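You operate a simulated robot arm through the tools that you are given. There is no shell and no other tool. Be economical: measure what you need, move in short steps, check, and stop when the job is done.

You run a simulated robot arm. Do the job below in one go: nothing can be reset, and whatever is moved stays where it is left.

## Task
Clear the drying mat and put the teapot together on its shelf.
Fine: filter in, lid on, pot on the white wall shelf; the spoon goes in the counter drawer, shut it again.

The check looks at the end state, three seconds after you hand in, the way a careful person would. Anything else that was tipped, shoved, dropped, spilled or broken makes it a failure. A push-on lid holds only when it is set on centred and level and pressed home; a screw cap is set on level and turned clockwise until tight.

## Robot
A 7-joint arm with a two-finger parallel gripper, fixed in place. Base frame: the origin is at the foot of the arm, x ahead of it, y to its left, z up. Units: mm, degrees, N and s.
With the tool pointing down near the work surface it reaches from about 480 to 920 mm from the base axis. Its first joint turns from -115.0 to 115.0 degrees. Payload 3.91 kg.
Tool frame: the origin (TCP) lies between the finger pads and is the grasp point; the fingertips stand 30 mm ahead of it; z points along the fingers, y is the line along which they close. The gripper opens to 110 mm. The fingers are 20 mm wide and 10 mm thick; the gripper's body (48 by 112 mm) begins 55 mm behind the TCP.
Orientation is that of the tool frame in the base frame, as [roll, pitch, yaw] about the fixed x, y, z axes, in that order (R = Rz(yaw) Ry(pitch) Rx(roll)). With the fingers straight down and closing along the base's y, the tool's x points along the base's -x, its y along +y and its z along -z.

## Interface
- The arm moves only by the tool apply_moves. Its arguments are lists of equal length, an entry for each row: "translation": the shift along the tool's x, y, z in mm, a list of three; "turn": the turn, a rotation vector about the tool's x, y, z in degrees, a list of three; "claw": the opening, from 0 (shut) to 1 (fully open). In form: {"translation": [[x, y, z], ...], "turn": [[wx, wy, wz], ...], "claw": [claw, ...]}. A call has 1 to 10 rows; each row shifts and turns the commanded pose from where the row before left it, along the tool's axes as they then stand. A row lasts 0.2 s, in which the tool goes at most 50 mm and 8.6 degrees; a call with a longer step from one row to the next is refused whole, and so is a gripper value outside its range. Where a pose cannot be reached the arm comes as near as it can. A force on the tool above 90 N (or 10 N above the force at the start of the call, whichever is more), or a blocked arm, ends the call early, and 0.2 s more pass. The fingers move at their own pace (about 153 mm/s each) and stop on an object; they squeeze with about 24 N. The grip force told is the motor's: it shows also when the fingers shut on nothing. Time passes only in rows, and 0.2 s behind the last, so rows that do not move let the fingers close. The reply holds the time, the measured pose of the TCP, the force on the tool along the base axes, the opening and the grip force, in the units named above and with some noise.
- Cameras (640 x 400 px; columns grow to the right, rows downward): "scene" is fixed at [48, -648.6, 1585.9]; the picture's right is [0.84, -0.55, 0.00], its down [-0.27, -0.41, -0.87] and it looks along [0.47, 0.73, -0.49] (base axes); focal length 286 px, centre (320, 200). "wrist" rides on the gripper at [-36, 0, -57] in the tool frame; the picture's right is [0.00, -1.00, 0.00], its down [0.97, 0.00, -0.24] and it looks along [0.24, 0.00, 0.97] (tool axes); focal length 218 px, centre (320, 200).
- grab_frame(camera): a new picture of that camera. It takes no simulated time.
- raise_lower(by): slides the trunk up (or, below 0, down) by that many mm; the arm rides with it, the base frame stays. It gives what a move gives, with no picture.
- locate(camera, pixels): for up to 12 pixels [column, row] of the newest picture of that camera ("zoom" is the newest enlarged one), the place [x, y, z] in the base frame of the surface seen there, good to about 3 mm. It takes no simulated time.
- close_up(camera, box): a new picture of the part [left, top, right, bottom] of that camera's present view, enlarged. It takes no simulated time.
- finish_job(): hands the job in; it is judged then, once.

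Work in short steps. Measure before you move; look again where a grasp or a placing could have gone wrong, and mend it. You have 80 turns and 34 pictures in all, those below and enlarged ones among them. Open the gripper and draw the arm clear of the work before you hand the job in, unless the task says otherwise; then end with one line.

The tools are called after ">>>" as name(argument=value, ...) on one line, values as JSON. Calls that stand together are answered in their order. apply_moves: Moves the arm, as the interface text tells. Its arguments: {"type":"object","properties":{"translation":{"type":"array","items":{"type":"array","items":{"type":"number"}}},"turn":{"type":"array","items":{"type":"array","items":{"type":"number"}}},"claw":{"type":"array","items":{"type":"number"}}},"required":["translation","turn","claw"]} The other tools are called the same way: raise_lower (by) slides the trunk up or down; grab_frame (camera) takes a picture; locate (camera, pixels) gives the place of the surface under pixels of a picture; close_up (camera, box) takes an enlarged picture of a part of a camera's view; finish_job () hands the job in.

At the start:

```text
time: 0.0
ee_pos: [551.8, -57.3, 1487.9]
orientation: [180.0, 0.0, -179.9]
contact_force: [-0.3, -0.3, -0.2]
grip_width: 110.0
gripper_force: 0.1
trunk travel left (down, up): [-775.0, 215.0]
```

scene: 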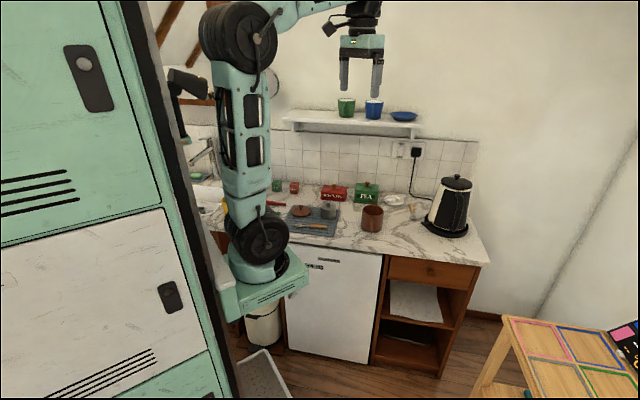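
wrist: 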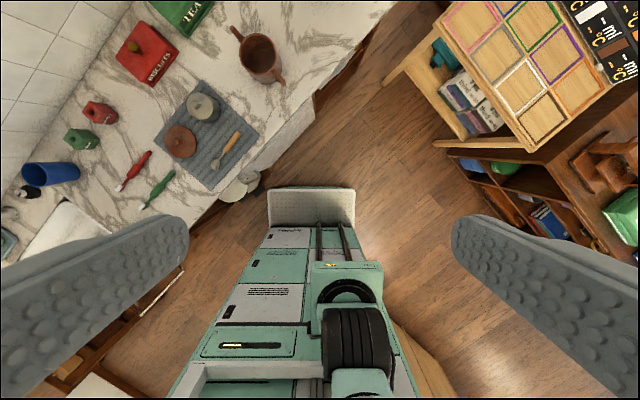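

The mat is around scene (313,218), with the lid, filter and spoon on it, and the pot at (372,218). I'll take enlarged views to measure.

>>> close_up(camera="scene", box=[260, 160, 420, 260])

>>> close_up(camera="wrist", box=[130, 0, 330, 200])

```text
4.00 times, centred on (340, 210) of scene
```

zoom: 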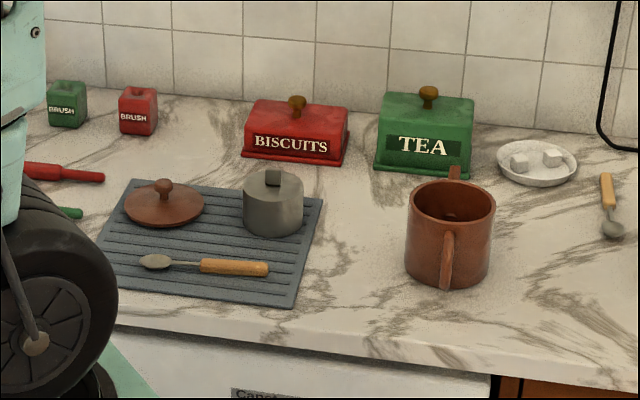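

```text
2.00 times, centred on (230, 100) of wrist
```

zoom: 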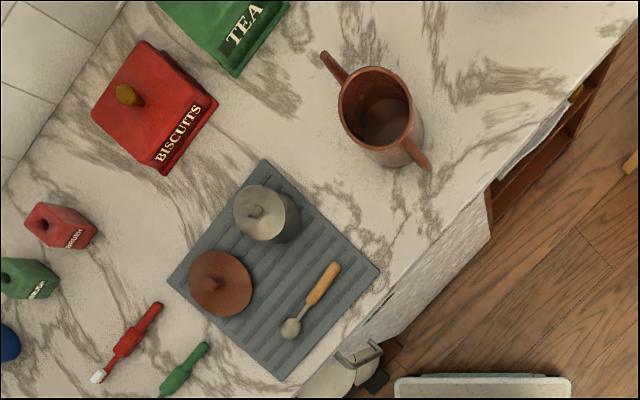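

The newest zoom (wrist) shows the pot, lid, filter and spoon clearly; I'll locate their key points.

>>> locate(camera="zoom", pixels=[[376, 68], [342, 100], [410, 105], [385, 145], [323, 54], [424, 168], [377, 110], [254, 211], [214, 284], [290, 330], [310, 296], [336, 266]])

>>> locate(camera="zoom", pixels=[[189, 283], [252, 280], [219, 251], [216, 316], [234, 208], [290, 205], [262, 186], [262, 240], [264, 160], [378, 268], [280, 380], [168, 278]])

>>> locate(camera="scene", pixels=[[432, 271], [345, 107], [374, 110], [404, 116], [290, 118], [415, 124], [320, 126], [390, 262], [478, 278], [440, 284], [308, 108], [330, 117]])

>>> close_up(camera="scene", box=[270, 80, 430, 180])

>>> close_up(camera="scene", box=[360, 220, 500, 307])

```text
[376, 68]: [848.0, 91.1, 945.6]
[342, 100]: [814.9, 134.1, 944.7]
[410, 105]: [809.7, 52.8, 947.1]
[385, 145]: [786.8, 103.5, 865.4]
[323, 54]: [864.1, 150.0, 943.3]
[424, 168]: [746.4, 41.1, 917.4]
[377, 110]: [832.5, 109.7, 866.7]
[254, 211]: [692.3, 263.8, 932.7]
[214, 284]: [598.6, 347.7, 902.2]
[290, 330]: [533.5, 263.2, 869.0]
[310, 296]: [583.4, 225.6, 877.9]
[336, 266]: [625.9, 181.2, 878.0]
```

```text
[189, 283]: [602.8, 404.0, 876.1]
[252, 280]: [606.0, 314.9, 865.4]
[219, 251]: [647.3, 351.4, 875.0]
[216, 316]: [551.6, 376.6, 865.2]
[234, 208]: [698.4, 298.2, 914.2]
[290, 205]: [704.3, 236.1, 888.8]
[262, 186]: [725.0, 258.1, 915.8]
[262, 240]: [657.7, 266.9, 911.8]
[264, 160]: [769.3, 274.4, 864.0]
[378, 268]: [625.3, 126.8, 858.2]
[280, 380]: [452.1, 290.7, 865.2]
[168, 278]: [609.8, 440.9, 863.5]
```

```text
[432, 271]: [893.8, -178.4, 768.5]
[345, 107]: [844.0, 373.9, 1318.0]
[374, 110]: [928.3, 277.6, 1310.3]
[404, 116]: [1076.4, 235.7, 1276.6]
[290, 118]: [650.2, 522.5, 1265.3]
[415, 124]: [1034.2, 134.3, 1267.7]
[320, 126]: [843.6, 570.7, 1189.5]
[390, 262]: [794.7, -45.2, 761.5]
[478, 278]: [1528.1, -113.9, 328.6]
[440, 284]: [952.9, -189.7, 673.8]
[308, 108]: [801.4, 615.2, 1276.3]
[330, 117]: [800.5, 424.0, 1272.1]
```

```text
4.00 times, centred on (350, 130) of scene
```

zoom: 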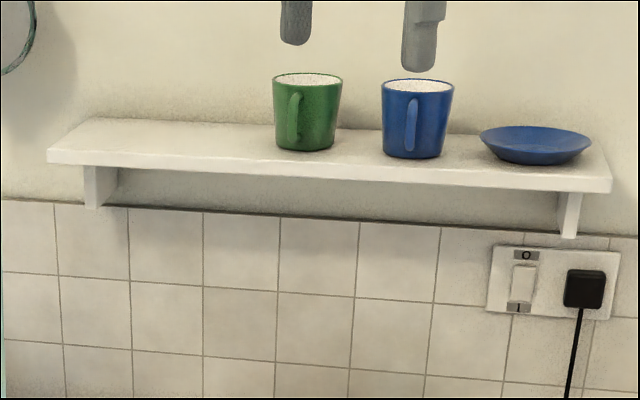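

```text
4.57 times, centred on (430, 264) of scene
```

zoom: 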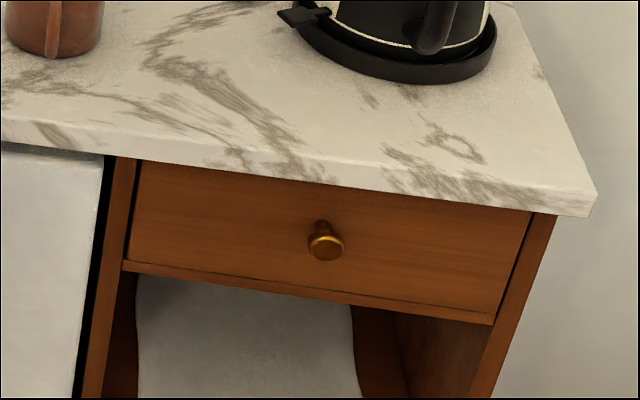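

The counter and shelf run about 45° to the base axes (into-wall direction ≈ (.707,.707)). I'll measure the drawer face and knob in the newest zoom, plus the arm's links in the scene picture.

>>> locate(camera="zoom", pixels=[[326, 245], [160, 180], [510, 220], [135, 255], [490, 308], [300, 165], [300, 145], [590, 205], [250, 250], [400, 250], [330, 175], [130, 148]])

>>> locate(camera="scene", pixels=[[262, 237], [265, 285], [240, 40], [240, 150], [340, 101], [374, 104], [300, 120], [350, 130], [388, 198], [455, 185]])

```text
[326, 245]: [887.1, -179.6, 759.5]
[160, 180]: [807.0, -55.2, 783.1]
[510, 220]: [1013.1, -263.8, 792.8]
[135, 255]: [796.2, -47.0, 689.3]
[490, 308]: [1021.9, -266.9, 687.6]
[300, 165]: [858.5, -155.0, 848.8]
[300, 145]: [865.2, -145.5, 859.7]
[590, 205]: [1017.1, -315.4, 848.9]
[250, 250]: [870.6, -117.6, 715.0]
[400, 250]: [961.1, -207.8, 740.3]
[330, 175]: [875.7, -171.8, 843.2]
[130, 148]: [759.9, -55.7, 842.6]
```

```text
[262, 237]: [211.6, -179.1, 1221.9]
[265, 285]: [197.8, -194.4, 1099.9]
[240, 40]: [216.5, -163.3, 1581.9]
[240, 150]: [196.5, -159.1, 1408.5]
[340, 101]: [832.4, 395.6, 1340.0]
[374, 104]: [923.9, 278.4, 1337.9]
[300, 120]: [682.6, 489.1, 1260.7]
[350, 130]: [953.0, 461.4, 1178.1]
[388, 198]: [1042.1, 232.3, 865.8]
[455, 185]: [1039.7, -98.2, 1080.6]
```

Drawer face is at about d≈531 with its knob at (890,-179,762), and the shelf front is at z≈1270. I'll lower the trunk so the arm can work at the counter.

>>> raise_lower(by=-350)

```text
time: 3.4
ee_pos: [553.0, -56.5, 1138.8]
orientation: [180.0, 0.0, -180.0]
contact_force: [0.5, 0.0, 0.4]
grip_width: 109.7
gripper_force: 0.1
trunk travel left (down, up): [-425.0, 565.0]
```

Now at (553,-57,1139) tool down. I move over the mat and turn the tool 45° to line up with the counter.

>>> apply_moves(translation=[[-10, 44, 0], [-10, 44, 0], [-10, 44, 0], [-10, 44, 0], [-10, 44, 0], [-10, 44, 0], [0, 44, 0]], turn=[[0, 0, 0], [0, 0, 0], [0, 0, 0], [0, 0, 0], [0, 0, 0], [0, 0, 0], [0, 0, 0]], claw=[1, 1, 1, 1, 1, 1, 1])

>>> apply_moves(translation=[[0, 0, 0], [0, 0, 0], [0, 0, 0], [0, 0, 0], [0, 0, 0], [0, 0, 0]], turn=[[0, 0, -7.5], [0, 0, -7.5], [0, 0, -7.5], [0, 0, -7.5], [0, 0, -7.5], [0, 0, -7.5]], claw=[1, 1, 1, 1, 1, 1])

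>>> grab_frame(camera="wrist")

```text
time: 5.0
ee_pos: [614.3, 206.4, 1136.6]
orientation: [179.8, 0.2, 180.0]
contact_force: [0.5, 0.8, 0.1]
grip_width: 110.2
gripper_force: 0.2
out of reach, approached as far as the arm can: row 7
trunk travel left (down, up): [-425.0, 565.0]
```

```text
time: 6.4
ee_pos: [612.9, 205.3, 1136.8]
orientation: [180.0, 0.1, -134.8]
contact_force: [-0.6, -0.1, 0.1]
grip_width: 110.1
gripper_force: 0.0
trunk travel left (down, up): [-425.0, 565.0]
```

```text
27 pictures are left
```

wrist: 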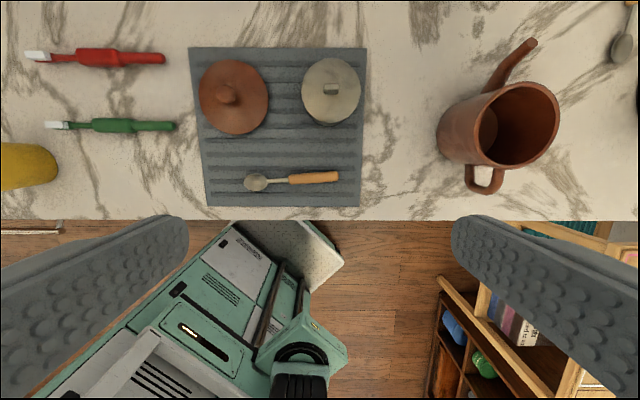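

The filter at (331,91) has a thin tab; lid at (233,97) has a knob. Enlarging and measuring.

>>> close_up(camera="wrist", box=[180, 30, 380, 210])

>>> locate(camera="wrist", pixels=[[331, 90], [302, 90], [360, 90], [331, 60], [331, 120], [228, 92], [200, 98], [268, 98], [233, 62], [233, 132], [533, 41], [498, 90]])

>>> locate(camera="wrist", pixels=[[557, 110], [472, 120], [515, 84], [514, 163], [520, 120], [484, 190], [256, 183], [290, 179], [315, 177], [338, 176], [300, 205], [250, 218]])

```text
2.22 times, centred on (280, 120) of wrist
```

zoom: 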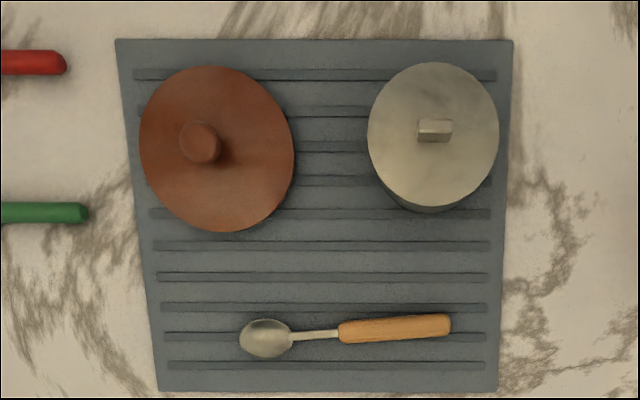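

```text
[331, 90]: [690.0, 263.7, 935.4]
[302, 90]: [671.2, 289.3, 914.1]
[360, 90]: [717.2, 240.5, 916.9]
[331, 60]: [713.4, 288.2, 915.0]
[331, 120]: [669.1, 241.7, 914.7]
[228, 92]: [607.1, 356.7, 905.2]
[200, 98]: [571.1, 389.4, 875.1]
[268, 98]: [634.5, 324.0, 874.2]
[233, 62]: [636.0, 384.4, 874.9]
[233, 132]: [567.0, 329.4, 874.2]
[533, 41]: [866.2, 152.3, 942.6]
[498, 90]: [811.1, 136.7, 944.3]
```

```text
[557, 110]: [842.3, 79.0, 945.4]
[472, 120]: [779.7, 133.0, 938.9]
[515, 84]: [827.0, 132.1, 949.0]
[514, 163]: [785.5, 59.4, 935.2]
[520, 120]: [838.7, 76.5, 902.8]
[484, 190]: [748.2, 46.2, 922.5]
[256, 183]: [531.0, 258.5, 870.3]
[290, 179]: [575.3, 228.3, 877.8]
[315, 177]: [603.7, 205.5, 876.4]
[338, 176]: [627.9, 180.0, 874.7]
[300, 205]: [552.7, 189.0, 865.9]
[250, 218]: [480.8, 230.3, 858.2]
```

Filter top centre ≈(692,265), tab top z≈935; lid knob ≈(603,357,905). I move down first to see where the commanded pose stands.

>>> apply_moves(translation=[[0, 0, 40], [0, 0, 40], [0, 0, 20]], turn=[[0, 0, 0], [0, 0, 0], [0, 0, 0]], claw=[1, 1, 0.6])

```text
time: 7.2
ee_pos: [612.9, 207.0, 1037.8]
orientation: [-180.0, 0.0, -134.9]
contact_force: [-0.4, 0.2, 0.1]
grip_width: 65.8
gripper_force: 0.0
trunk travel left (down, up): [-425.0, 565.0]
```

Now at (613,207,1038). Moving above the filter tab.

>>> apply_moves(translation=[[-32, -5, 0], [-32, -5, 0], [-32, -4.5, 0], [0, 0, 30], [0, 0, 0]], turn=[[0, 0, 0], [0, 0, 0], [0, 0, 0], [0, 0, 0], [0, 0, 0]], claw=[0.5, 0.5, 0.5, 0.5, 0.5])

>>> grab_frame(camera="wrist")

```text
time: 8.4
ee_pos: [689.2, 262.4, 1006.9]
orientation: [179.9, 0.0, -135.1]
contact_force: [-0.2, 0.2, 0.1]
grip_width: 54.9
gripper_force: 0.0
trunk travel left (down, up): [-425.0, 565.0]
```

```text
25 pictures are left
```

wrist: 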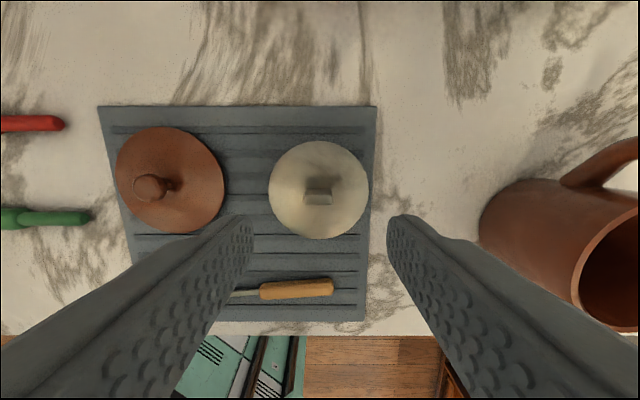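

The tab sits at (318,196), on the finger midline. Checking its position.

>>> locate(camera="wrist", pixels=[[318, 193], [306, 194], [331, 194], [318, 204], [318, 188], [269, 190], [368, 190], [318, 143], [318, 237], [150, 187], [116, 180], [224, 180]])

```text
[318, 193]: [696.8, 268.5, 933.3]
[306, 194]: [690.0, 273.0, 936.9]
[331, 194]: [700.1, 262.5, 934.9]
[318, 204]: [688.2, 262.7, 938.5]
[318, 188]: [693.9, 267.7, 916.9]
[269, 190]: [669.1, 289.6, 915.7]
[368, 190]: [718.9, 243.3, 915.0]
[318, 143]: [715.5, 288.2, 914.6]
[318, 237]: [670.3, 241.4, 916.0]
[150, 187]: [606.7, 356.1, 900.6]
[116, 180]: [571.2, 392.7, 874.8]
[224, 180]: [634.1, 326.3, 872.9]
```

Centre (693.5,265.6). I go down to TCP z≈949 and close on the tab.

>>> apply_moves(translation=[[-5, -0.7, 20], [0, 0, 20], [0, 0, 18], [0, 0, 0], [0, 0, 0], [0, 0, 0]], turn=[[0, 0, 0], [0, 0, 0], [0, 0, 0], [0, 0, 0], [0, 0, 0], [0, 0, 0]], claw=[0.5, 0.5, 0.5, 0.1, 0, 0])

```text
time: 9.8
ee_pos: [695.1, 267.5, 948.0]
orientation: [-180.0, 0.0, -135.0]
contact_force: [0.0, 0.0, 0.3]
grip_width: 16.8
gripper_force: 23.9
trunk travel left (down, up): [-425.0, 565.0]
```

Tab gripped (16.8 mm). Lifting 120 mm and moving partway toward the pot to measure its rim.

>>> apply_moves(translation=[[0, 0, -30], [0, 0, -45], [0, 0, -45], [10, -30, 0], [10, -30, 0], [10, -30, 0], [0, 0, 0]], turn=[[0, 0, 0], [0, 0, 0], [0, 0, 0], [0, 0, 0], [0, 0, 0], [0, 0, 0], [0, 0, 0]], claw=[0, 0, 0, 0, 0, 0, 0])

>>> grab_frame(camera="wrist")

```text
time: 11.4
ee_pos: [736.0, 181.7, 1025.7]
orientation: [180.0, -0.1, -134.9]
contact_force: [0.1, 0.6, -0.7]
grip_width: 17.2
gripper_force: 23.8
out of reach, approached as far as the arm can: row 3
trunk travel left (down, up): [-425.0, 565.0]
```

```text
24 pictures are left
```

wrist: 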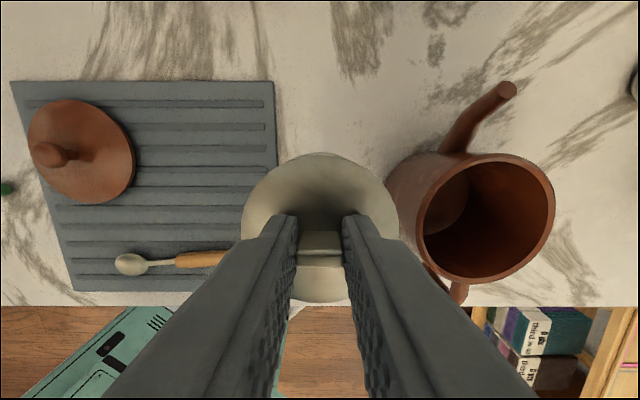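

The arm ran out of height here; I'll raise the trunk. Meanwhile I measure the pot rim ellipse centred at about (487,218).

>>> locate(camera="wrist", pixels=[[421, 222], [553, 212], [485, 157], [482, 281], [529, 172], [437, 268], [535, 263], [438, 175], [506, 88], [459, 296]])

>>> raise_lower(by=120)

```text
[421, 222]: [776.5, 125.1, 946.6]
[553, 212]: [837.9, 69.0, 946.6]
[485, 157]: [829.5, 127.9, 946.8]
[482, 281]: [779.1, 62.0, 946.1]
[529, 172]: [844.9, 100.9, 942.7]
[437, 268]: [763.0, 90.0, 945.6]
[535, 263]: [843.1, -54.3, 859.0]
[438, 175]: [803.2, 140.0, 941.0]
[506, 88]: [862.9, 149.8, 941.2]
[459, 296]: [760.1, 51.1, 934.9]
```

```text
time: 12.9
ee_pos: [736.6, 183.0, 1144.2]
orientation: [-179.9, 0.1, -135.0]
contact_force: [0.1, 0.7, -0.2]
grip_width: 16.9
gripper_force: 24.0
trunk travel left (down, up): [-545.0, 445.0]
```

Pot rim centre ≈(805,96), outer radius ≈42. Moving the filter above it.

>>> apply_moves(translation=[[4, -37, 0], [4, -37, 0], [3.7, -36, 0], [0, 0, 35], [0, 0, 40], [0, 0, 0]], turn=[[0, 0, 0], [0, 0, 0], [0, 0, 0], [0, 0, 0], [0, 0, 0], [0, 0, 0]], claw=[0, 0, 0, 0, 0, 0])

>>> grab_frame(camera="wrist")

```text
time: 14.3
ee_pos: [788.6, 116.2, 1070.5]
orientation: [-180.0, 0.0, -135.0]
contact_force: [-0.1, 0.9, -0.2]
grip_width: 17.3
gripper_force: 24.2
out of reach, approached as far as the arm can: row 3
trunk travel left (down, up): [-545.0, 445.0]
```

```text
23 pictures are left
```

wrist: 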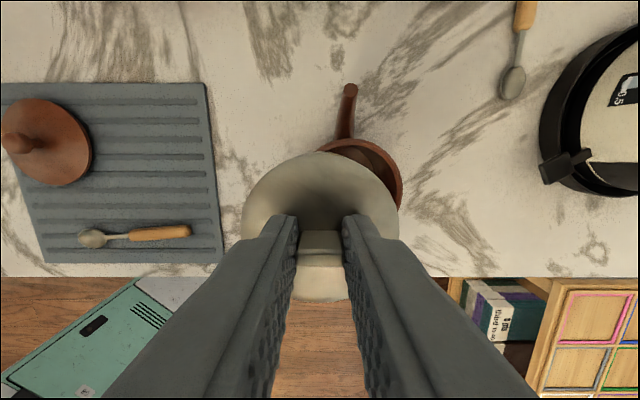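

Short by ~26 mm along the counter; completing it, and locating the held filter's edge points to find its offset from the TCP.

>>> locate(camera="wrist", pixels=[[319, 156], [245, 226], [395, 226], [262, 185], [378, 185], [320, 235], [320, 298], [280, 165]])

>>> apply_moves(translation=[[0.6, -13, 0], [0.7, -13, 8], [0, 0, 0]], turn=[[0, 0, 0], [0, 0, 0], [0, 0, 0]], claw=[0, 0, 0])

```text
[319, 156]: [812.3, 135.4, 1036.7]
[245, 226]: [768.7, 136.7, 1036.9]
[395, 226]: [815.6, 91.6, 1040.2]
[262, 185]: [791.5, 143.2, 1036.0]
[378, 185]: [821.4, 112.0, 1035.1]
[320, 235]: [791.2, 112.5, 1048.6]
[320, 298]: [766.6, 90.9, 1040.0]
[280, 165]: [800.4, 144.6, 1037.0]
```

```text
time: 15.1
ee_pos: [808.7, 95.8, 1061.3]
orientation: [179.9, -0.1, -135.1]
contact_force: [-0.2, -0.3, -0.6]
grip_width: 17.0
gripper_force: 24.2
trunk travel left (down, up): [-545.0, 445.0]
```

Now at (808.7,95.8,1061). I check alignment from the scene camera before lowering.

>>> close_up(camera="scene", box=[340, 150, 404, 240])

```text
4.44 times, centred on (372, 195) of scene
```

zoom: 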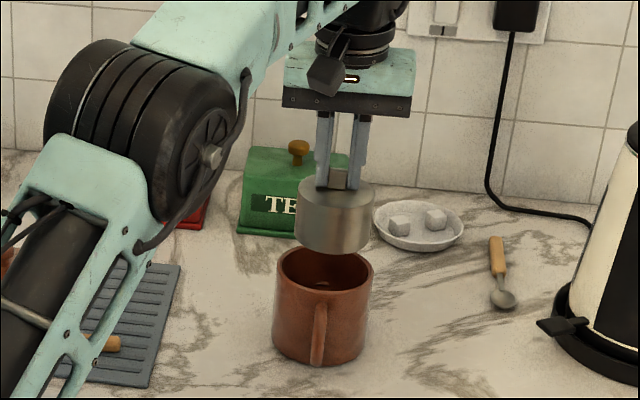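

Projection check says the filter is ~3 mm too far along the counter. Correcting and lowering into the pot in gentle steps.

>>> apply_moves(translation=[[1, 3, 0], [0, 0, 20], [0, 0, 20], [0, 0, 20], [0, 0, 15], [0, 0, 0]], turn=[[0, 0, 0], [0, 0, 0], [0, 0, 0], [0, 0, 0], [0, 0, 0], [0, 0, 0]], claw=[0, 0, 0, 0, 0, 0])

```text
time: 16.5
ee_pos: [806.6, 96.9, 987.0]
orientation: [179.9, 0.1, -134.9]
contact_force: [-0.2, 0.3, -0.7]
grip_width: 17.1
gripper_force: 24.1
trunk travel left (down, up): [-545.0, 445.0]
```

The filter is ~43 mm into the pot with no contact. Continuing slowly.

>>> apply_moves(translation=[[0, 0, 10], [0, 0, 10], [0, 0, 6], [0, 0, 0]], turn=[[0, 0, 0], [0, 0, 0], [0, 0, 0], [0, 0, 0]], claw=[0, 0, 0, 0])

```text
time: 17.5
ee_pos: [807.0, 96.3, 961.4]
orientation: [-180.0, 0.0, -134.9]
contact_force: [-1.3, -1.8, -1.0]
grip_width: 17.2
gripper_force: 23.7
trunk travel left (down, up): [-545.0, 445.0]
```

>>> apply_moves(translation=[[0, 0, 3], [0, 0, 3], [0, 0, 0]], turn=[[0, 0, 0], [0, 0, 0], [0, 0, 0]], claw=[0, 0, 0])

```text
time: 18.3
ee_pos: [805.5, 97.7, 955.2]
orientation: [180.0, -0.1, -135.0]
contact_force: [-0.1, -0.2, -0.8]
grip_width: 16.8
gripper_force: 23.6
trunk travel left (down, up): [-545.0, 445.0]
```

Still free (no upward force); lowering further until it touches.

>>> apply_moves(translation=[[0, 0, 2], [0, 0, 2], [0, 0, 2], [0, 0, 0]], turn=[[0, 0, 0], [0, 0, 0], [0, 0, 0], [0, 0, 0]], claw=[0, 0, 0, 0])

```text
time: 19.3
ee_pos: [806.4, 97.9, 949.7]
orientation: [-180.0, 0.0, -135.0]
contact_force: [-0.5, 0.9, -1.0]
grip_width: 16.8
gripper_force: 24.4
trunk travel left (down, up): [-545.0, 445.0]
```

Filter is at the pot's floor level (~866). Releasing with a limited opening and rising.

>>> apply_moves(translation=[[0, 0, 1], [0, 0, 0], [0, 0, 0], [0, 0, -20], [0, 0, -40], [0, 0, -40], [0, 0, 0]], turn=[[0, 0, 0], [0, 0, 0], [0, 0, 0], [0, 0, 0], [0, 0, 0], [0, 0, 0], [0, 0, 0]], claw=[0, 0.28, 0.28, 0.28, 0.28, 0.28, 0.4])

>>> grab_frame(camera="wrist")

```text
time: 20.9
ee_pos: [805.9, 98.6, 1050.4]
orientation: [-179.9, 0.1, -134.8]
contact_force: [0.0, 0.2, 0.4]
grip_width: 44.2
gripper_force: 0.1
trunk travel left (down, up): [-545.0, 445.0]
```

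```text
21 pictures are left
```

wrist: 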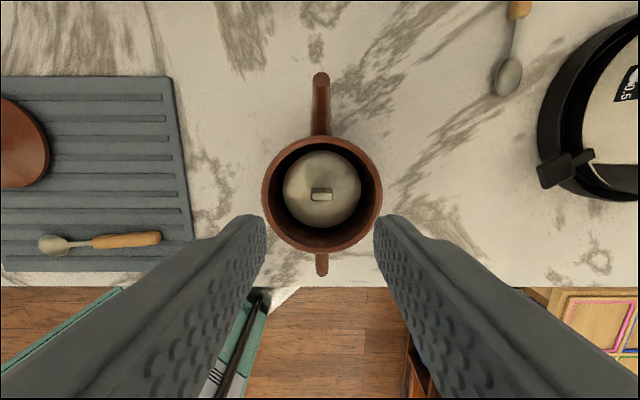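

The filter sits in the pot. Measuring rim (centre ~(322,194)) and tab precisely.

>>> locate(camera="wrist", pixels=[[264, 194], [380, 194], [321, 139], [321, 249], [279, 155], [364, 236], [364, 155], [281, 236], [321, 190], [321, 158], [321, 222], [321, 78]])

```text
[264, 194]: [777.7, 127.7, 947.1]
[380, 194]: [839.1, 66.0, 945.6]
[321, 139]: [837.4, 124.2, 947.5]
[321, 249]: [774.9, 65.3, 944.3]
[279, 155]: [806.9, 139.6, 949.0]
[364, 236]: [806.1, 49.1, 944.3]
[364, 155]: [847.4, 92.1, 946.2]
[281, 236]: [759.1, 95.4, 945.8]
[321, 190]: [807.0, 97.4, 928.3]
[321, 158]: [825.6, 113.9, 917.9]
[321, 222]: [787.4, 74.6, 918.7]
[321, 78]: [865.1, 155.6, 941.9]
```

Rim centre ≈(806,95). Next the lid, centred ≈(602.5,357.5); moving above it with the gripper partly open.

>>> apply_moves(translation=[[-4.9, 41, 0], [-4.9, 41, 0], [-4.9, 41, 0], [-4.9, 41, 0], [-4.9, 41, 0], [-4.9, 41, 0], [-4.9, 41, 0], [-4.7, 40, 0], [0, 0, 30], [0, 0, 0]], turn=[[0, 0, 0], [0, 0, 0], [0, 0, 0], [0, 0, 0], [0, 0, 0], [0, 0, 0], [0, 0, 0], [0, 0, 0], [0, 0, 0], [0, 0, 0]], claw=[0.5, 0.5, 0.5, 0.5, 0.5, 0.5, 0.5, 0.5, 0.5, 0.5])

>>> grab_frame(camera="wrist")

```text
time: 23.1
ee_pos: [603.4, 357.4, 1019.4]
orientation: [180.0, 0.1, -135.0]
contact_force: [-0.1, 0.0, 0.0]
grip_width: 54.8
gripper_force: 0.1
trunk travel left (down, up): [-545.0, 445.0]
```

```text
20 pictures are left
```

wrist: 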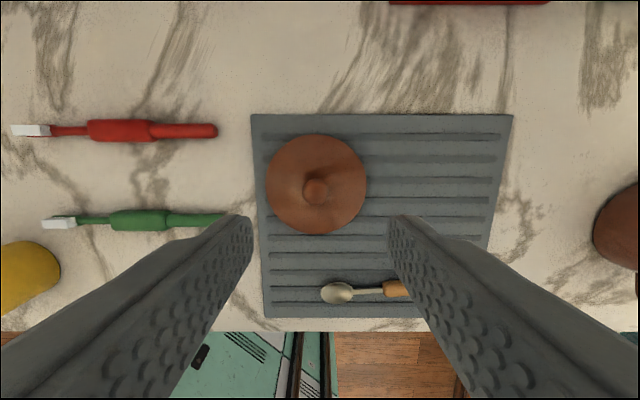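

The lid and its knob (316,189) are directly below. Measuring knob and rim.

>>> locate(camera="wrist", pixels=[[316, 186], [306, 188], [326, 188], [316, 197], [267, 184], [365, 184], [316, 136], [316, 232], [316, 205], [300, 200], [335, 190]])

```text
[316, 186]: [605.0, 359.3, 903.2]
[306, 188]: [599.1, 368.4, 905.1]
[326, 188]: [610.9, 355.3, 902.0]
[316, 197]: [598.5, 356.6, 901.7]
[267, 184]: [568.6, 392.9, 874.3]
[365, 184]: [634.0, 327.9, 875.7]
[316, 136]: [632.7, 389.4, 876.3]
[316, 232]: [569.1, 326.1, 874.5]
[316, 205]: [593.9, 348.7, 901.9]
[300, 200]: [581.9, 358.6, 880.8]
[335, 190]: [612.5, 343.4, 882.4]
```

Knob/lid centre ≈(601.5,359). I align by 2.6 mm and lower to TCP z≈917 (tips ≈887), then close.

>>> apply_moves(translation=[[0, 2.6, 35], [0, 0, 35], [0, 0, 22], [0, 0, 10], [0, 0, 0], [0, 0, 0], [0, 0, 0]], turn=[[0, 0, 0], [0, 0, 0], [0, 0, 0], [0, 0, 0], [0, 0, 0], [0, 0, 0], [0, 0, 0]], claw=[0.5, 0.5, 0.5, 0.5, 0.1, 0, 0])

```text
time: 24.7
ee_pos: [599.6, 357.3, 917.1]
orientation: [180.0, 0.0, -135.0]
contact_force: [-1.0, -0.5, -0.3]
grip_width: 20.1
gripper_force: 24.0
trunk travel left (down, up): [-545.0, 445.0]
```

Knob gripped (20 mm). Lifting and carrying the lid to above the pot.

>>> apply_moves(translation=[[0, 0, -33], [0, 0, -50], [0, 0, -50], [7, -46, 0], [7, -46, 0], [7, -46, 0], [7, -46, 0], [7, -46, 0], [7, -46, 0], [0, 0, 0]], turn=[[0, 0, 0], [0, 0, 0], [0, 0, 0], [0, 0, 0], [0, 0, 0], [0, 0, 0], [0, 0, 0], [0, 0, 0], [0, 0, 0], [0, 0, 0]], claw=[0, 0, 0, 0, 0, 0, 0, 0, 0, 0])

>>> grab_frame(camera="wrist")

```text
time: 26.9
ee_pos: [766.9, 135.5, 1049.8]
orientation: [179.9, 0.0, -135.0]
contact_force: [0.6, -0.4, -0.3]
grip_width: 20.5
gripper_force: 24.2
trunk travel left (down, up): [-545.0, 445.0]
```

```text
19 pictures are left
```

wrist: 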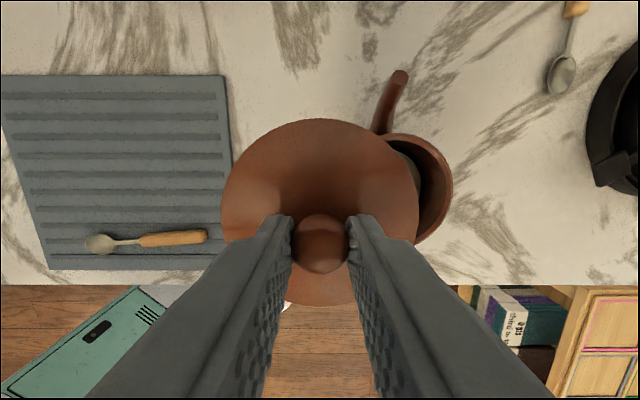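

The lid hangs level. Checking its rim points relative to TCP while finishing the traverse.

>>> locate(camera="wrist", pixels=[[225, 205], [415, 205], [320, 123], [320, 300], [250, 150], [390, 150]])

>>> apply_moves(translation=[[0.3, -28, 0], [0, -27.3, 0], [0, 0, 10], [0, 0, 0]], turn=[[0, 0, 0], [0, 0, 0], [0, 0, 0], [0, 0, 0]], claw=[0, 0, 0, 0])

>>> close_up(camera="scene", box=[340, 170, 404, 240])

```text
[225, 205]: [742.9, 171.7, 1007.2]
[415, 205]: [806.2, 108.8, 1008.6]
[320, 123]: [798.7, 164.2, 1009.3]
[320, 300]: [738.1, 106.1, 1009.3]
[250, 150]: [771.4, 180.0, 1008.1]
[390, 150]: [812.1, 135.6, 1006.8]
```

```text
time: 27.9
ee_pos: [805.2, 94.0, 1039.8]
orientation: [180.0, 0.0, -135.1]
contact_force: [-0.4, 0.0, 0.3]
grip_width: 20.4
gripper_force: 24.3
trunk travel left (down, up): [-545.0, 445.0]
```

```text
5.71 times, centred on (372, 205) of scene
```

zoom: 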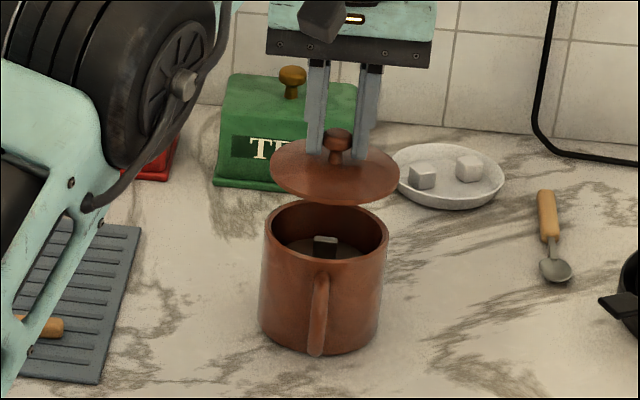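

Scene check suggests the lid is ~2 mm too far along the counter relative to the pot; I correct and lower to just above the rim.

>>> apply_moves(translation=[[0.8, 1.7, 15], [0, 0, 15], [0, 0, 7], [0, 0, 0]], turn=[[0, 0, 0], [0, 0, 0], [0, 0, 0], [0, 0, 0]], claw=[0, 0, 0, 0])

>>> close_up(camera="scene", box=[350, 180, 398, 240])

```text
time: 28.9
ee_pos: [803.9, 94.8, 1003.3]
orientation: [179.9, 0.0, -135.0]
contact_force: [0.1, 0.8, -0.2]
grip_width: 20.6
gripper_force: 24.4
trunk travel left (down, up): [-545.0, 445.0]
```

```text
6.67 times, centred on (374, 210) of scene
```

zoom: 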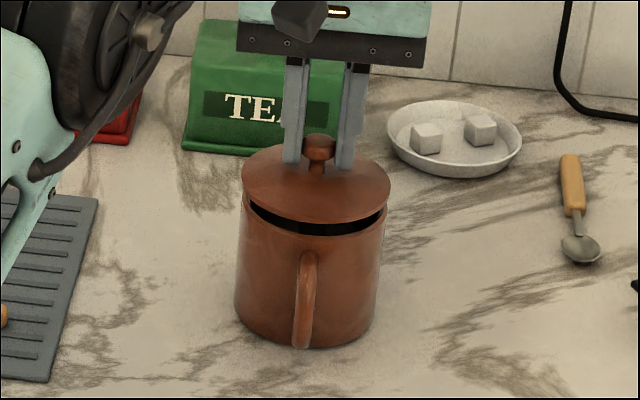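

Lid and rim are aligned (lid 240–391, rim 241–386). Lowering in small steps until seated.

>>> apply_moves(translation=[[0, 0, 3], [0, 0, 3], [0, 0, 3], [0, 0, 2], [0, 0, 0]], turn=[[0, 0, 0], [0, 0, 0], [0, 0, 0], [0, 0, 0], [0, 0, 0]], claw=[0, 0, 0, 0, 0])

```text
time: 30.1
ee_pos: [803.8, 93.5, 991.4]
orientation: [180.0, 0.0, -135.0]
contact_force: [0.6, -0.1, -0.5]
grip_width: 20.8
gripper_force: 24.4
trunk travel left (down, up): [-545.0, 445.0]
```

>>> apply_moves(translation=[[0, 0, 2], [0, 0, 2], [0, 0, 2], [0, 0, 0]], turn=[[0, 0, 0], [0, 0, 0], [0, 0, 0], [0, 0, 0]], claw=[0, 0, 0, 0])

>>> close_up(camera="scene", box=[350, 180, 398, 240])

```text
time: 31.1
ee_pos: [802.6, 94.2, 984.9]
orientation: [-179.8, 0.3, -135.0]
contact_force: [3.7, -0.5, 16.7]
grip_width: 20.6
gripper_force: 24.0
trunk travel left (down, up): [-545.0, 445.0]
```

```text
6.67 times, centred on (374, 210) of scene
```

zoom: 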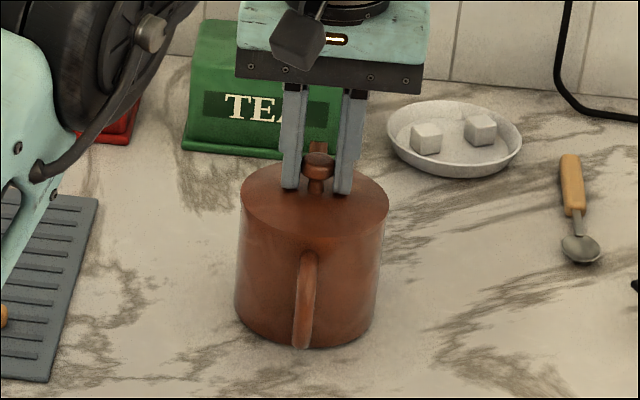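

Lid is flush on the rim with ~17 N reaction. I press slightly more, release, rise, close the fingers and then press on the knob top.

>>> apply_moves(translation=[[0, 0, 1.5], [0, 0, 0], [0, 0, -1.5], [0, 0, 0], [0, 0, 0], [0, 0, -30], [0, 0, -20], [0, 0, 0], [0, 0, 0]], turn=[[0, 0, 0], [0, 0, 0], [0, 0, 0], [0, 0, 0], [0, 0, 0], [0, 0, 0], [0, 0, 0], [0, 0, 0], [0, 0, 0]], claw=[0, 0, 0, 0.4, 0.4, 0.4, 0, 0, 0])

>>> grab_frame(camera="wrist")

```text
time: 33.1
ee_pos: [803.5, 94.3, 1036.2]
orientation: [-179.9, -0.1, -135.0]
contact_force: [0.3, 0.6, -0.1]
grip_width: 0.0
gripper_force: 23.8
trunk travel left (down, up): [-545.0, 445.0]
```

```text
15 pictures are left
```

wrist: 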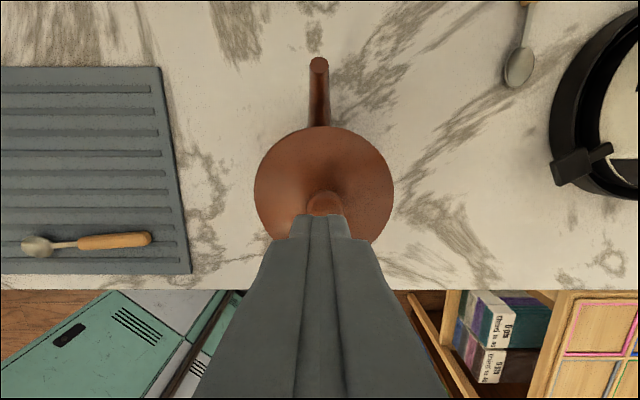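

Fingers closed over the knob (324,203). Pressing the knob down gently from above.

>>> apply_moves(translation=[[0, 0, 15], [0, 0, 14], [0, 0, 3], [0, 0, 2], [0, 0, 2], [0, 0, 0]], turn=[[0, 0, 0], [0, 0, 0], [0, 0, 0], [0, 0, 0], [0, 0, 0], [0, 0, 0]], claw=[0, 0, 0, 0, 0, 0])

```text
time: 34.5
ee_pos: [803.1, 94.6, 1007.4]
orientation: [-179.6, 0.7, -135.1]
contact_force: [7.2, 5.3, 54.7]
grip_width: 0.0
gripper_force: 23.8
trunk travel left (down, up): [-545.0, 445.0]
```

Pressed with ~55 N; lid is home. Now I rise, open fully and lower around the pot body (TCP z≈933, palm clear of knob), then close gently along the counter direction.

>>> apply_moves(translation=[[0, 0, -15], [0, 0, -15], [0, 0, 0], [0, 0, 35], [0, 0, 35], [0, 0, 27], [0, 0, 0], [0, 0, 0], [0, 0, 0]], turn=[[0, 0, 0], [0, 0, 0], [0, 0, 0], [0, 0, 0], [0, 0, 0], [0, 0, 0], [0, 0, 0], [0, 0, 0], [0, 0, 0]], claw=[0, 1, 1, 1, 1, 1, 1, 0.7, 0.6])

```text
time: 36.5
ee_pos: [804.9, 95.0, 930.4]
orientation: [180.0, 0.0, -135.1]
contact_force: [-0.3, 0.2, 0.5]
grip_width: 92.9
gripper_force: 24.1
trunk travel left (down, up): [-545.0, 445.0]
```

Gripped at 92.9 mm. Test lift of 15 mm, then look whether pot and lid come up together.

>>> apply_moves(translation=[[0, 0, -5], [0, 0, -5], [0, 0, -5], [0, 0, 0]], turn=[[0, 0, 0], [0, 0, 0], [0, 0, 0], [0, 0, 0]], claw=[0.6, 0.6, 0.6, 0.6])

>>> close_up(camera="scene", box=[350, 180, 398, 240])

```text
time: 37.5
ee_pos: [804.0, 93.6, 946.8]
orientation: [-180.0, 0.1, -134.9]
contact_force: [-0.1, 0.4, -0.8]
grip_width: 92.9
gripper_force: 23.5
trunk travel left (down, up): [-545.0, 445.0]
```

```text
6.67 times, centred on (374, 210) of scene
```

zoom: 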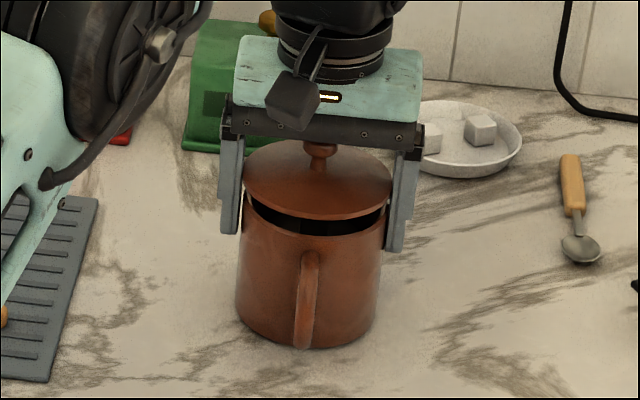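

The lid came off alone (dark gap), as it overhangs the body. So I set it back, and will re-grip it by the knob, park it on the mat, carry the pot first, and lid it on the shelf.

>>> apply_moves(translation=[[0, 0, 5], [0, 0, 5], [0, 0, 4], [0, 0, 0], [0, 0, 0], [0, 0, -35], [0, 0, -45], [0, 0, 0]], turn=[[0, 0, 0], [0, 0, 0], [0, 0, 0], [0, 0, 0], [0, 0, 0], [0, 0, 0], [0, 0, 0], [0, 0, 0]], claw=[0.6, 0.6, 0.6, 1, 1, 1, 1, 0.4])

>>> grab_frame(camera="wrist")

```text
time: 39.3
ee_pos: [804.1, 93.9, 1011.1]
orientation: [180.0, -0.1, -135.0]
contact_force: [0.9, 0.4, -0.3]
grip_width: 43.8
gripper_force: 0.1
trunk travel left (down, up): [-545.0, 445.0]
```

```text
13 pictures are left
```

wrist: 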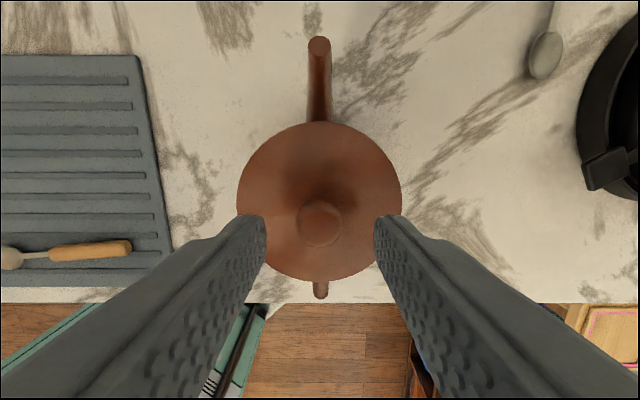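

Lid is back on, knob at (319,222). Gripping the knob and lifting.

>>> apply_moves(translation=[[0, 0, 15], [0, 0, 10], [0, 0, 0], [0, 0, 0], [0, 0, 0], [0, 0, -15], [0, 0, -45]], turn=[[0, 0, 0], [0, 0, 0], [0, 0, 0], [0, 0, 0], [0, 0, 0], [0, 0, 0], [0, 0, 0]], claw=[0.4, 0.4, 0.1, 0, 0, 0, 0])

>>> apply_moves(translation=[[-5.4, 41.2, 0], [-5.4, 41.2, 0], [-5.4, 41.2, 0], [-5.4, 41.2, 0], [-5.4, 41.2, 0], [-5.4, 41.2, 0], [-5.4, 41.2, 0], [-5.3, 41.2, 0], [0, 0, 45], [0, 0, 45]], turn=[[0, 0, 0], [0, 0, 0], [0, 0, 0], [0, 0, 0], [0, 0, 0], [0, 0, 0], [0, 0, 0], [0, 0, 0], [0, 0, 0], [0, 0, 0]], claw=[0, 0, 0, 0, 0, 0, 0, 0, 0, 0])

```text
time: 40.9
ee_pos: [803.1, 92.6, 1047.7]
orientation: [180.0, -0.1, -135.1]
contact_force: [-0.7, -0.5, -0.6]
grip_width: 20.2
gripper_force: 24.4
trunk travel left (down, up): [-545.0, 445.0]
```

```text
time: 43.1
ee_pos: [600.7, 356.9, 956.7]
orientation: [180.0, -0.1, -134.9]
contact_force: [0.0, 0.2, -0.5]
grip_width: 20.4
gripper_force: 24.5
trunk travel left (down, up): [-545.0, 445.0]
```

Lowering the lid onto the mat and releasing it.

>>> apply_moves(translation=[[0, 0, 25], [0, 0, 10], [0, 0, 3], [0, 0, 0], [0, 0, 0], [0, 0, 0], [0, 0, -40], [0, 0, -50], [0, 0, -50]], turn=[[0, 0, 0], [0, 0, 0], [0, 0, 0], [0, 0, 0], [0, 0, 0], [0, 0, 0], [0, 0, 0], [0, 0, 0], [0, 0, 0]], claw=[0, 0, 0, 0, 0.4, 0.4, 0.4, 1, 1])

```text
time: 45.1
ee_pos: [601.2, 357.3, 1061.7]
orientation: [-180.0, -0.1, -134.9]
contact_force: [0.2, 0.4, -0.5]
grip_width: 110.2
gripper_force: 0.1
trunk travel left (down, up): [-545.0, 445.0]
```

Lid parked. Returning above the pot with the gripper fully open.

>>> apply_moves(translation=[[5.4, -41.2, 0], [5.4, -41.2, 0], [5.4, -41.2, 0], [5.4, -41.2, 0], [5.4, -41.2, 0], [5.4, -41.2, 0], [5.4, -41.2, 0], [5.3, -41.2, 0], [0, 0, 20], [0, 0, 20]], turn=[[0, 0, 0], [0, 0, 0], [0, 0, 0], [0, 0, 0], [0, 0, 0], [0, 0, 0], [0, 0, 0], [0, 0, 0], [0, 0, 0], [0, 0, 0]], claw=[1, 1, 1, 1, 1, 1, 1, 1, 1, 1])

>>> grab_frame(camera="wrist")

```text
time: 47.3
ee_pos: [804.4, 93.0, 1021.0]
orientation: [179.9, 0.0, -135.0]
contact_force: [-0.3, 0.0, -0.1]
grip_width: 109.9
gripper_force: 0.2
trunk travel left (down, up): [-545.0, 445.0]
```

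```text
12 pictures are left
```

wrist: 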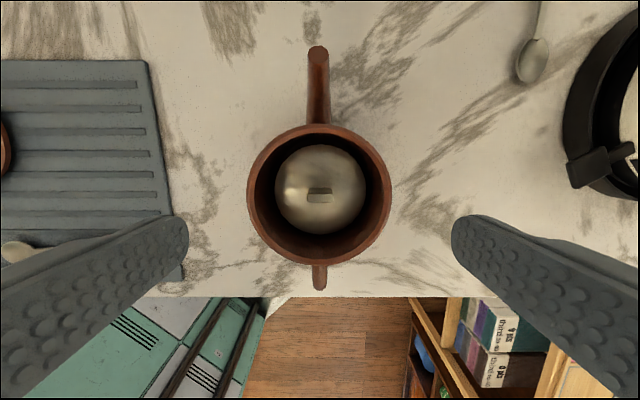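

Pot is centred between the open fingers. Lowering to TCP z≈915 and gripping the body.

>>> apply_moves(translation=[[0, 0, 40], [0, 0, 40], [0, 0, 26], [0, 0, 0], [0, 0, 0], [0, 0, 0], [0, 0, -10], [0, 0, -10], [0, 0, 0]], turn=[[0, 0, 0], [0, 0, 0], [0, 0, 0], [0, 0, 0], [0, 0, 0], [0, 0, 0], [0, 0, 0], [0, 0, 0], [0, 0, 0]], claw=[1, 1, 1, 0.7, 0.5, 0.5, 0.5, 0.5, 0.5])

```text
time: 49.3
ee_pos: [803.5, 93.4, 933.6]
orientation: [-180.0, 0.1, -135.0]
contact_force: [0.2, -0.9, -5.7]
grip_width: 90.5
gripper_force: 24.0
trunk travel left (down, up): [-545.0, 445.0]
```

Pot lifted (≈5.7 N load, 90.5 mm). Raising the trunk fully toward shelf height.

>>> raise_lower(by=440)

```text
refused: 440 is not a number from -400 to 400
```

>>> raise_lower(by=400)

```text
time: 53.1
ee_pos: [804.5, 93.0, 1334.8]
orientation: [-179.9, 0.0, -135.0]
contact_force: [-0.2, 0.1, -4.2]
grip_width: 90.5
gripper_force: 23.7
trunk travel left (down, up): [-945.0, 45.0]
```

>>> raise_lower(by=45)

>>> apply_moves(translation=[[0, 40, 0], [0, 40, 0], [0, 40, 0], [0, 40, 0], [0, 40, 0], [0, 40, 0], [0, 40, 0], [0, 40, 0], [0, 22, 0], [0, 0, 0]], turn=[[0, 0, 0], [0, 0, 0], [0, 0, 0], [0, 0, 0], [0, 0, 0], [0, 0, 0], [0, 0, 0], [0, 0, 0], [0, 0, 0], [0, 0, 0]], claw=[0.5, 0.5, 0.5, 0.5, 0.5, 0.5, 0.5, 0.5, 0.5, 0.5])

>>> grab_frame(camera="scene")

```text
time: 54.0
ee_pos: [804.3, 92.7, 1378.6]
orientation: [-179.9, 0.0, -135.0]
contact_force: [0.8, 0.2, -4.6]
grip_width: 90.4
gripper_force: 24.1
trunk travel left (down, up): [-990.0, 0.0]
```

```text
time: 56.2
ee_pos: [561.6, 336.4, 1380.2]
orientation: [-180.0, 0.0, -135.0]
contact_force: [-0.6, 0.6, -4.1]
grip_width: 90.3
gripper_force: 23.9
trunk travel left (down, up): [-990.0, 0.0]
```

```text
11 pictures are left
```

scene: 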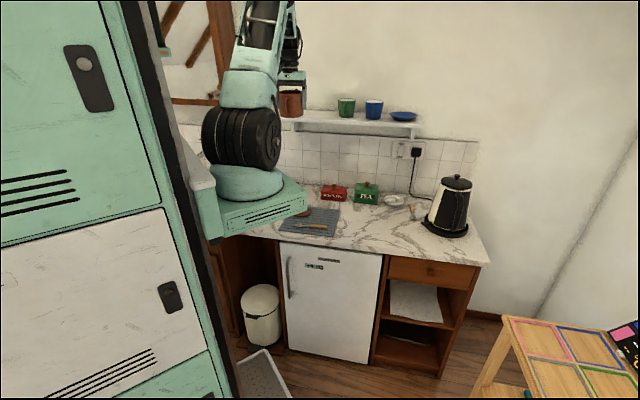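

Pot hangs at (291,103), in front of the shelf's left part. Checking shelf surface points, then moving in over the shelf by 250 mm.

>>> locate(camera="scene", pixels=[[312, 120], [325, 116], [318, 112], [330, 112], [306, 114], [345, 116], [345, 103], [338, 108]])

>>> apply_moves(translation=[[-40, 0, 0], [-40, 0, 0], [-40, 0, 0], [-40, 0, 0], [-40, 0, 0], [-30, 0, 0], [-20, 0, 0], [0, 0, 0]], turn=[[0, 0, 0], [0, 0, 0], [0, 0, 0], [0, 0, 0], [0, 0, 0], [0, 0, 0], [0, 0, 0], [0, 0, 0]], claw=[0.5, 0.5, 0.5, 0.5, 0.5, 0.5, 0.5, 0.5])

```text
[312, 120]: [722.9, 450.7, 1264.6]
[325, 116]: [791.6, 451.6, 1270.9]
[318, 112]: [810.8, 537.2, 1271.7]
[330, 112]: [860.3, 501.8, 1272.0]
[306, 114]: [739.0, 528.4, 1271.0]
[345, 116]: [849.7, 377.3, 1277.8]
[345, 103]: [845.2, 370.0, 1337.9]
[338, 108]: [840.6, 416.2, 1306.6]
```

```text
time: 58.0
ee_pos: [657.1, 431.4, 1379.3]
orientation: [179.9, -0.1, -135.0]
contact_force: [-0.4, 0.1, -5.2]
grip_width: 90.6
gripper_force: 23.8
out of reach, approached as far as the arm can: row 4, 5, 6, 7
trunk travel left (down, up): [-990.0, 0.0]
```

The arm stopped at (657,431); I check where its base axis really is from the same scene picture.

>>> locate(camera="scene", pixels=[[248, 185], [215, 180], [282, 182], [260, 135], [235, 135], [248, 90], [262, 20], [250, 210], [292, 200], [192, 150]])

```text
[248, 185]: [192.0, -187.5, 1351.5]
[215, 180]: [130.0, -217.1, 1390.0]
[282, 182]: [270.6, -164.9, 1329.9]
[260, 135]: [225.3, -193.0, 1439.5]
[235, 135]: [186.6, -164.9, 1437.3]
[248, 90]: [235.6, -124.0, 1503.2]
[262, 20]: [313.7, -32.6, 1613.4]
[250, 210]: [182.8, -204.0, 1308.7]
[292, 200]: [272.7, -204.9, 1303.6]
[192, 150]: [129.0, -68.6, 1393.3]
```

The arm's base axis is actually near (225,-130), so tool-down can't reach the shelf; a 45°-tilted grip will be needed (it also avoids the lid's edge, so the lid can be on). I bring the pot back to the counter first.

>>> apply_moves(translation=[[44, 0, 0], [44, 0, 0], [45, 0, 0], [0, -48, 0], [0, -48, 0], [0, -48, 0], [0, -48, 0], [0, -48, 0], [0, -48, 0], [0, -48, 0]], turn=[[0, 0, 0], [0, 0, 0], [0, 0, 0], [0, 0, 0], [0, 0, 0], [0, 0, 0], [0, 0, 0], [0, 0, 0], [0, 0, 0], [0, 0, 0]], claw=[0.5, 0.5, 0.5, 0.5, 0.5, 0.5, 0.5, 0.5, 0.5, 0.5])

>>> raise_lower(by=-395)

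```text
time: 60.2
ee_pos: [801.6, 98.0, 1374.7]
orientation: [180.0, 0.0, -134.8]
contact_force: [0.0, -0.1, -4.2]
grip_width: 90.4
gripper_force: 23.8
trunk travel left (down, up): [-990.0, 0.0]
```

```text
time: 64.0
ee_pos: [802.6, 96.5, 979.2]
orientation: [-180.0, 0.1, -134.9]
contact_force: [-0.1, -0.8, -4.4]
grip_width: 90.4
gripper_force: 23.7
trunk travel left (down, up): [-595.0, 395.0]
```

Lowering the pot to the counter gently.

>>> apply_moves(translation=[[0, 0, 35], [0, 0, 20], [0, 0, 5], [0, 0, 2], [0, 0, 0]], turn=[[0, 0, 0], [0, 0, 0], [0, 0, 0], [0, 0, 0], [0, 0, 0]], claw=[0.5, 0.5, 0.5, 0.5, 0.5])

```text
time: 65.2
ee_pos: [801.1, 96.7, 919.2]
orientation: [-180.0, 0.0, -135.1]
contact_force: [-0.5, 0.5, -4.1]
grip_width: 90.3
gripper_force: 23.7
trunk travel left (down, up): [-595.0, 395.0]
```

>>> apply_moves(translation=[[0, 0, 2], [0, 0, 1.5], [0, 0, 1], [0, 0, 0]], turn=[[0, 0, 0], [0, 0, 0], [0, 0, 0], [0, 0, 0]], claw=[0.5, 0.5, 0.5, 0.5])

```text
time: 66.2
ee_pos: [800.8, 96.7, 913.9]
orientation: [-179.8, 0.1, -135.0]
contact_force: [-1.8, -0.7, 3.2]
grip_width: 90.5
gripper_force: 23.7
trunk travel left (down, up): [-595.0, 395.0]
```

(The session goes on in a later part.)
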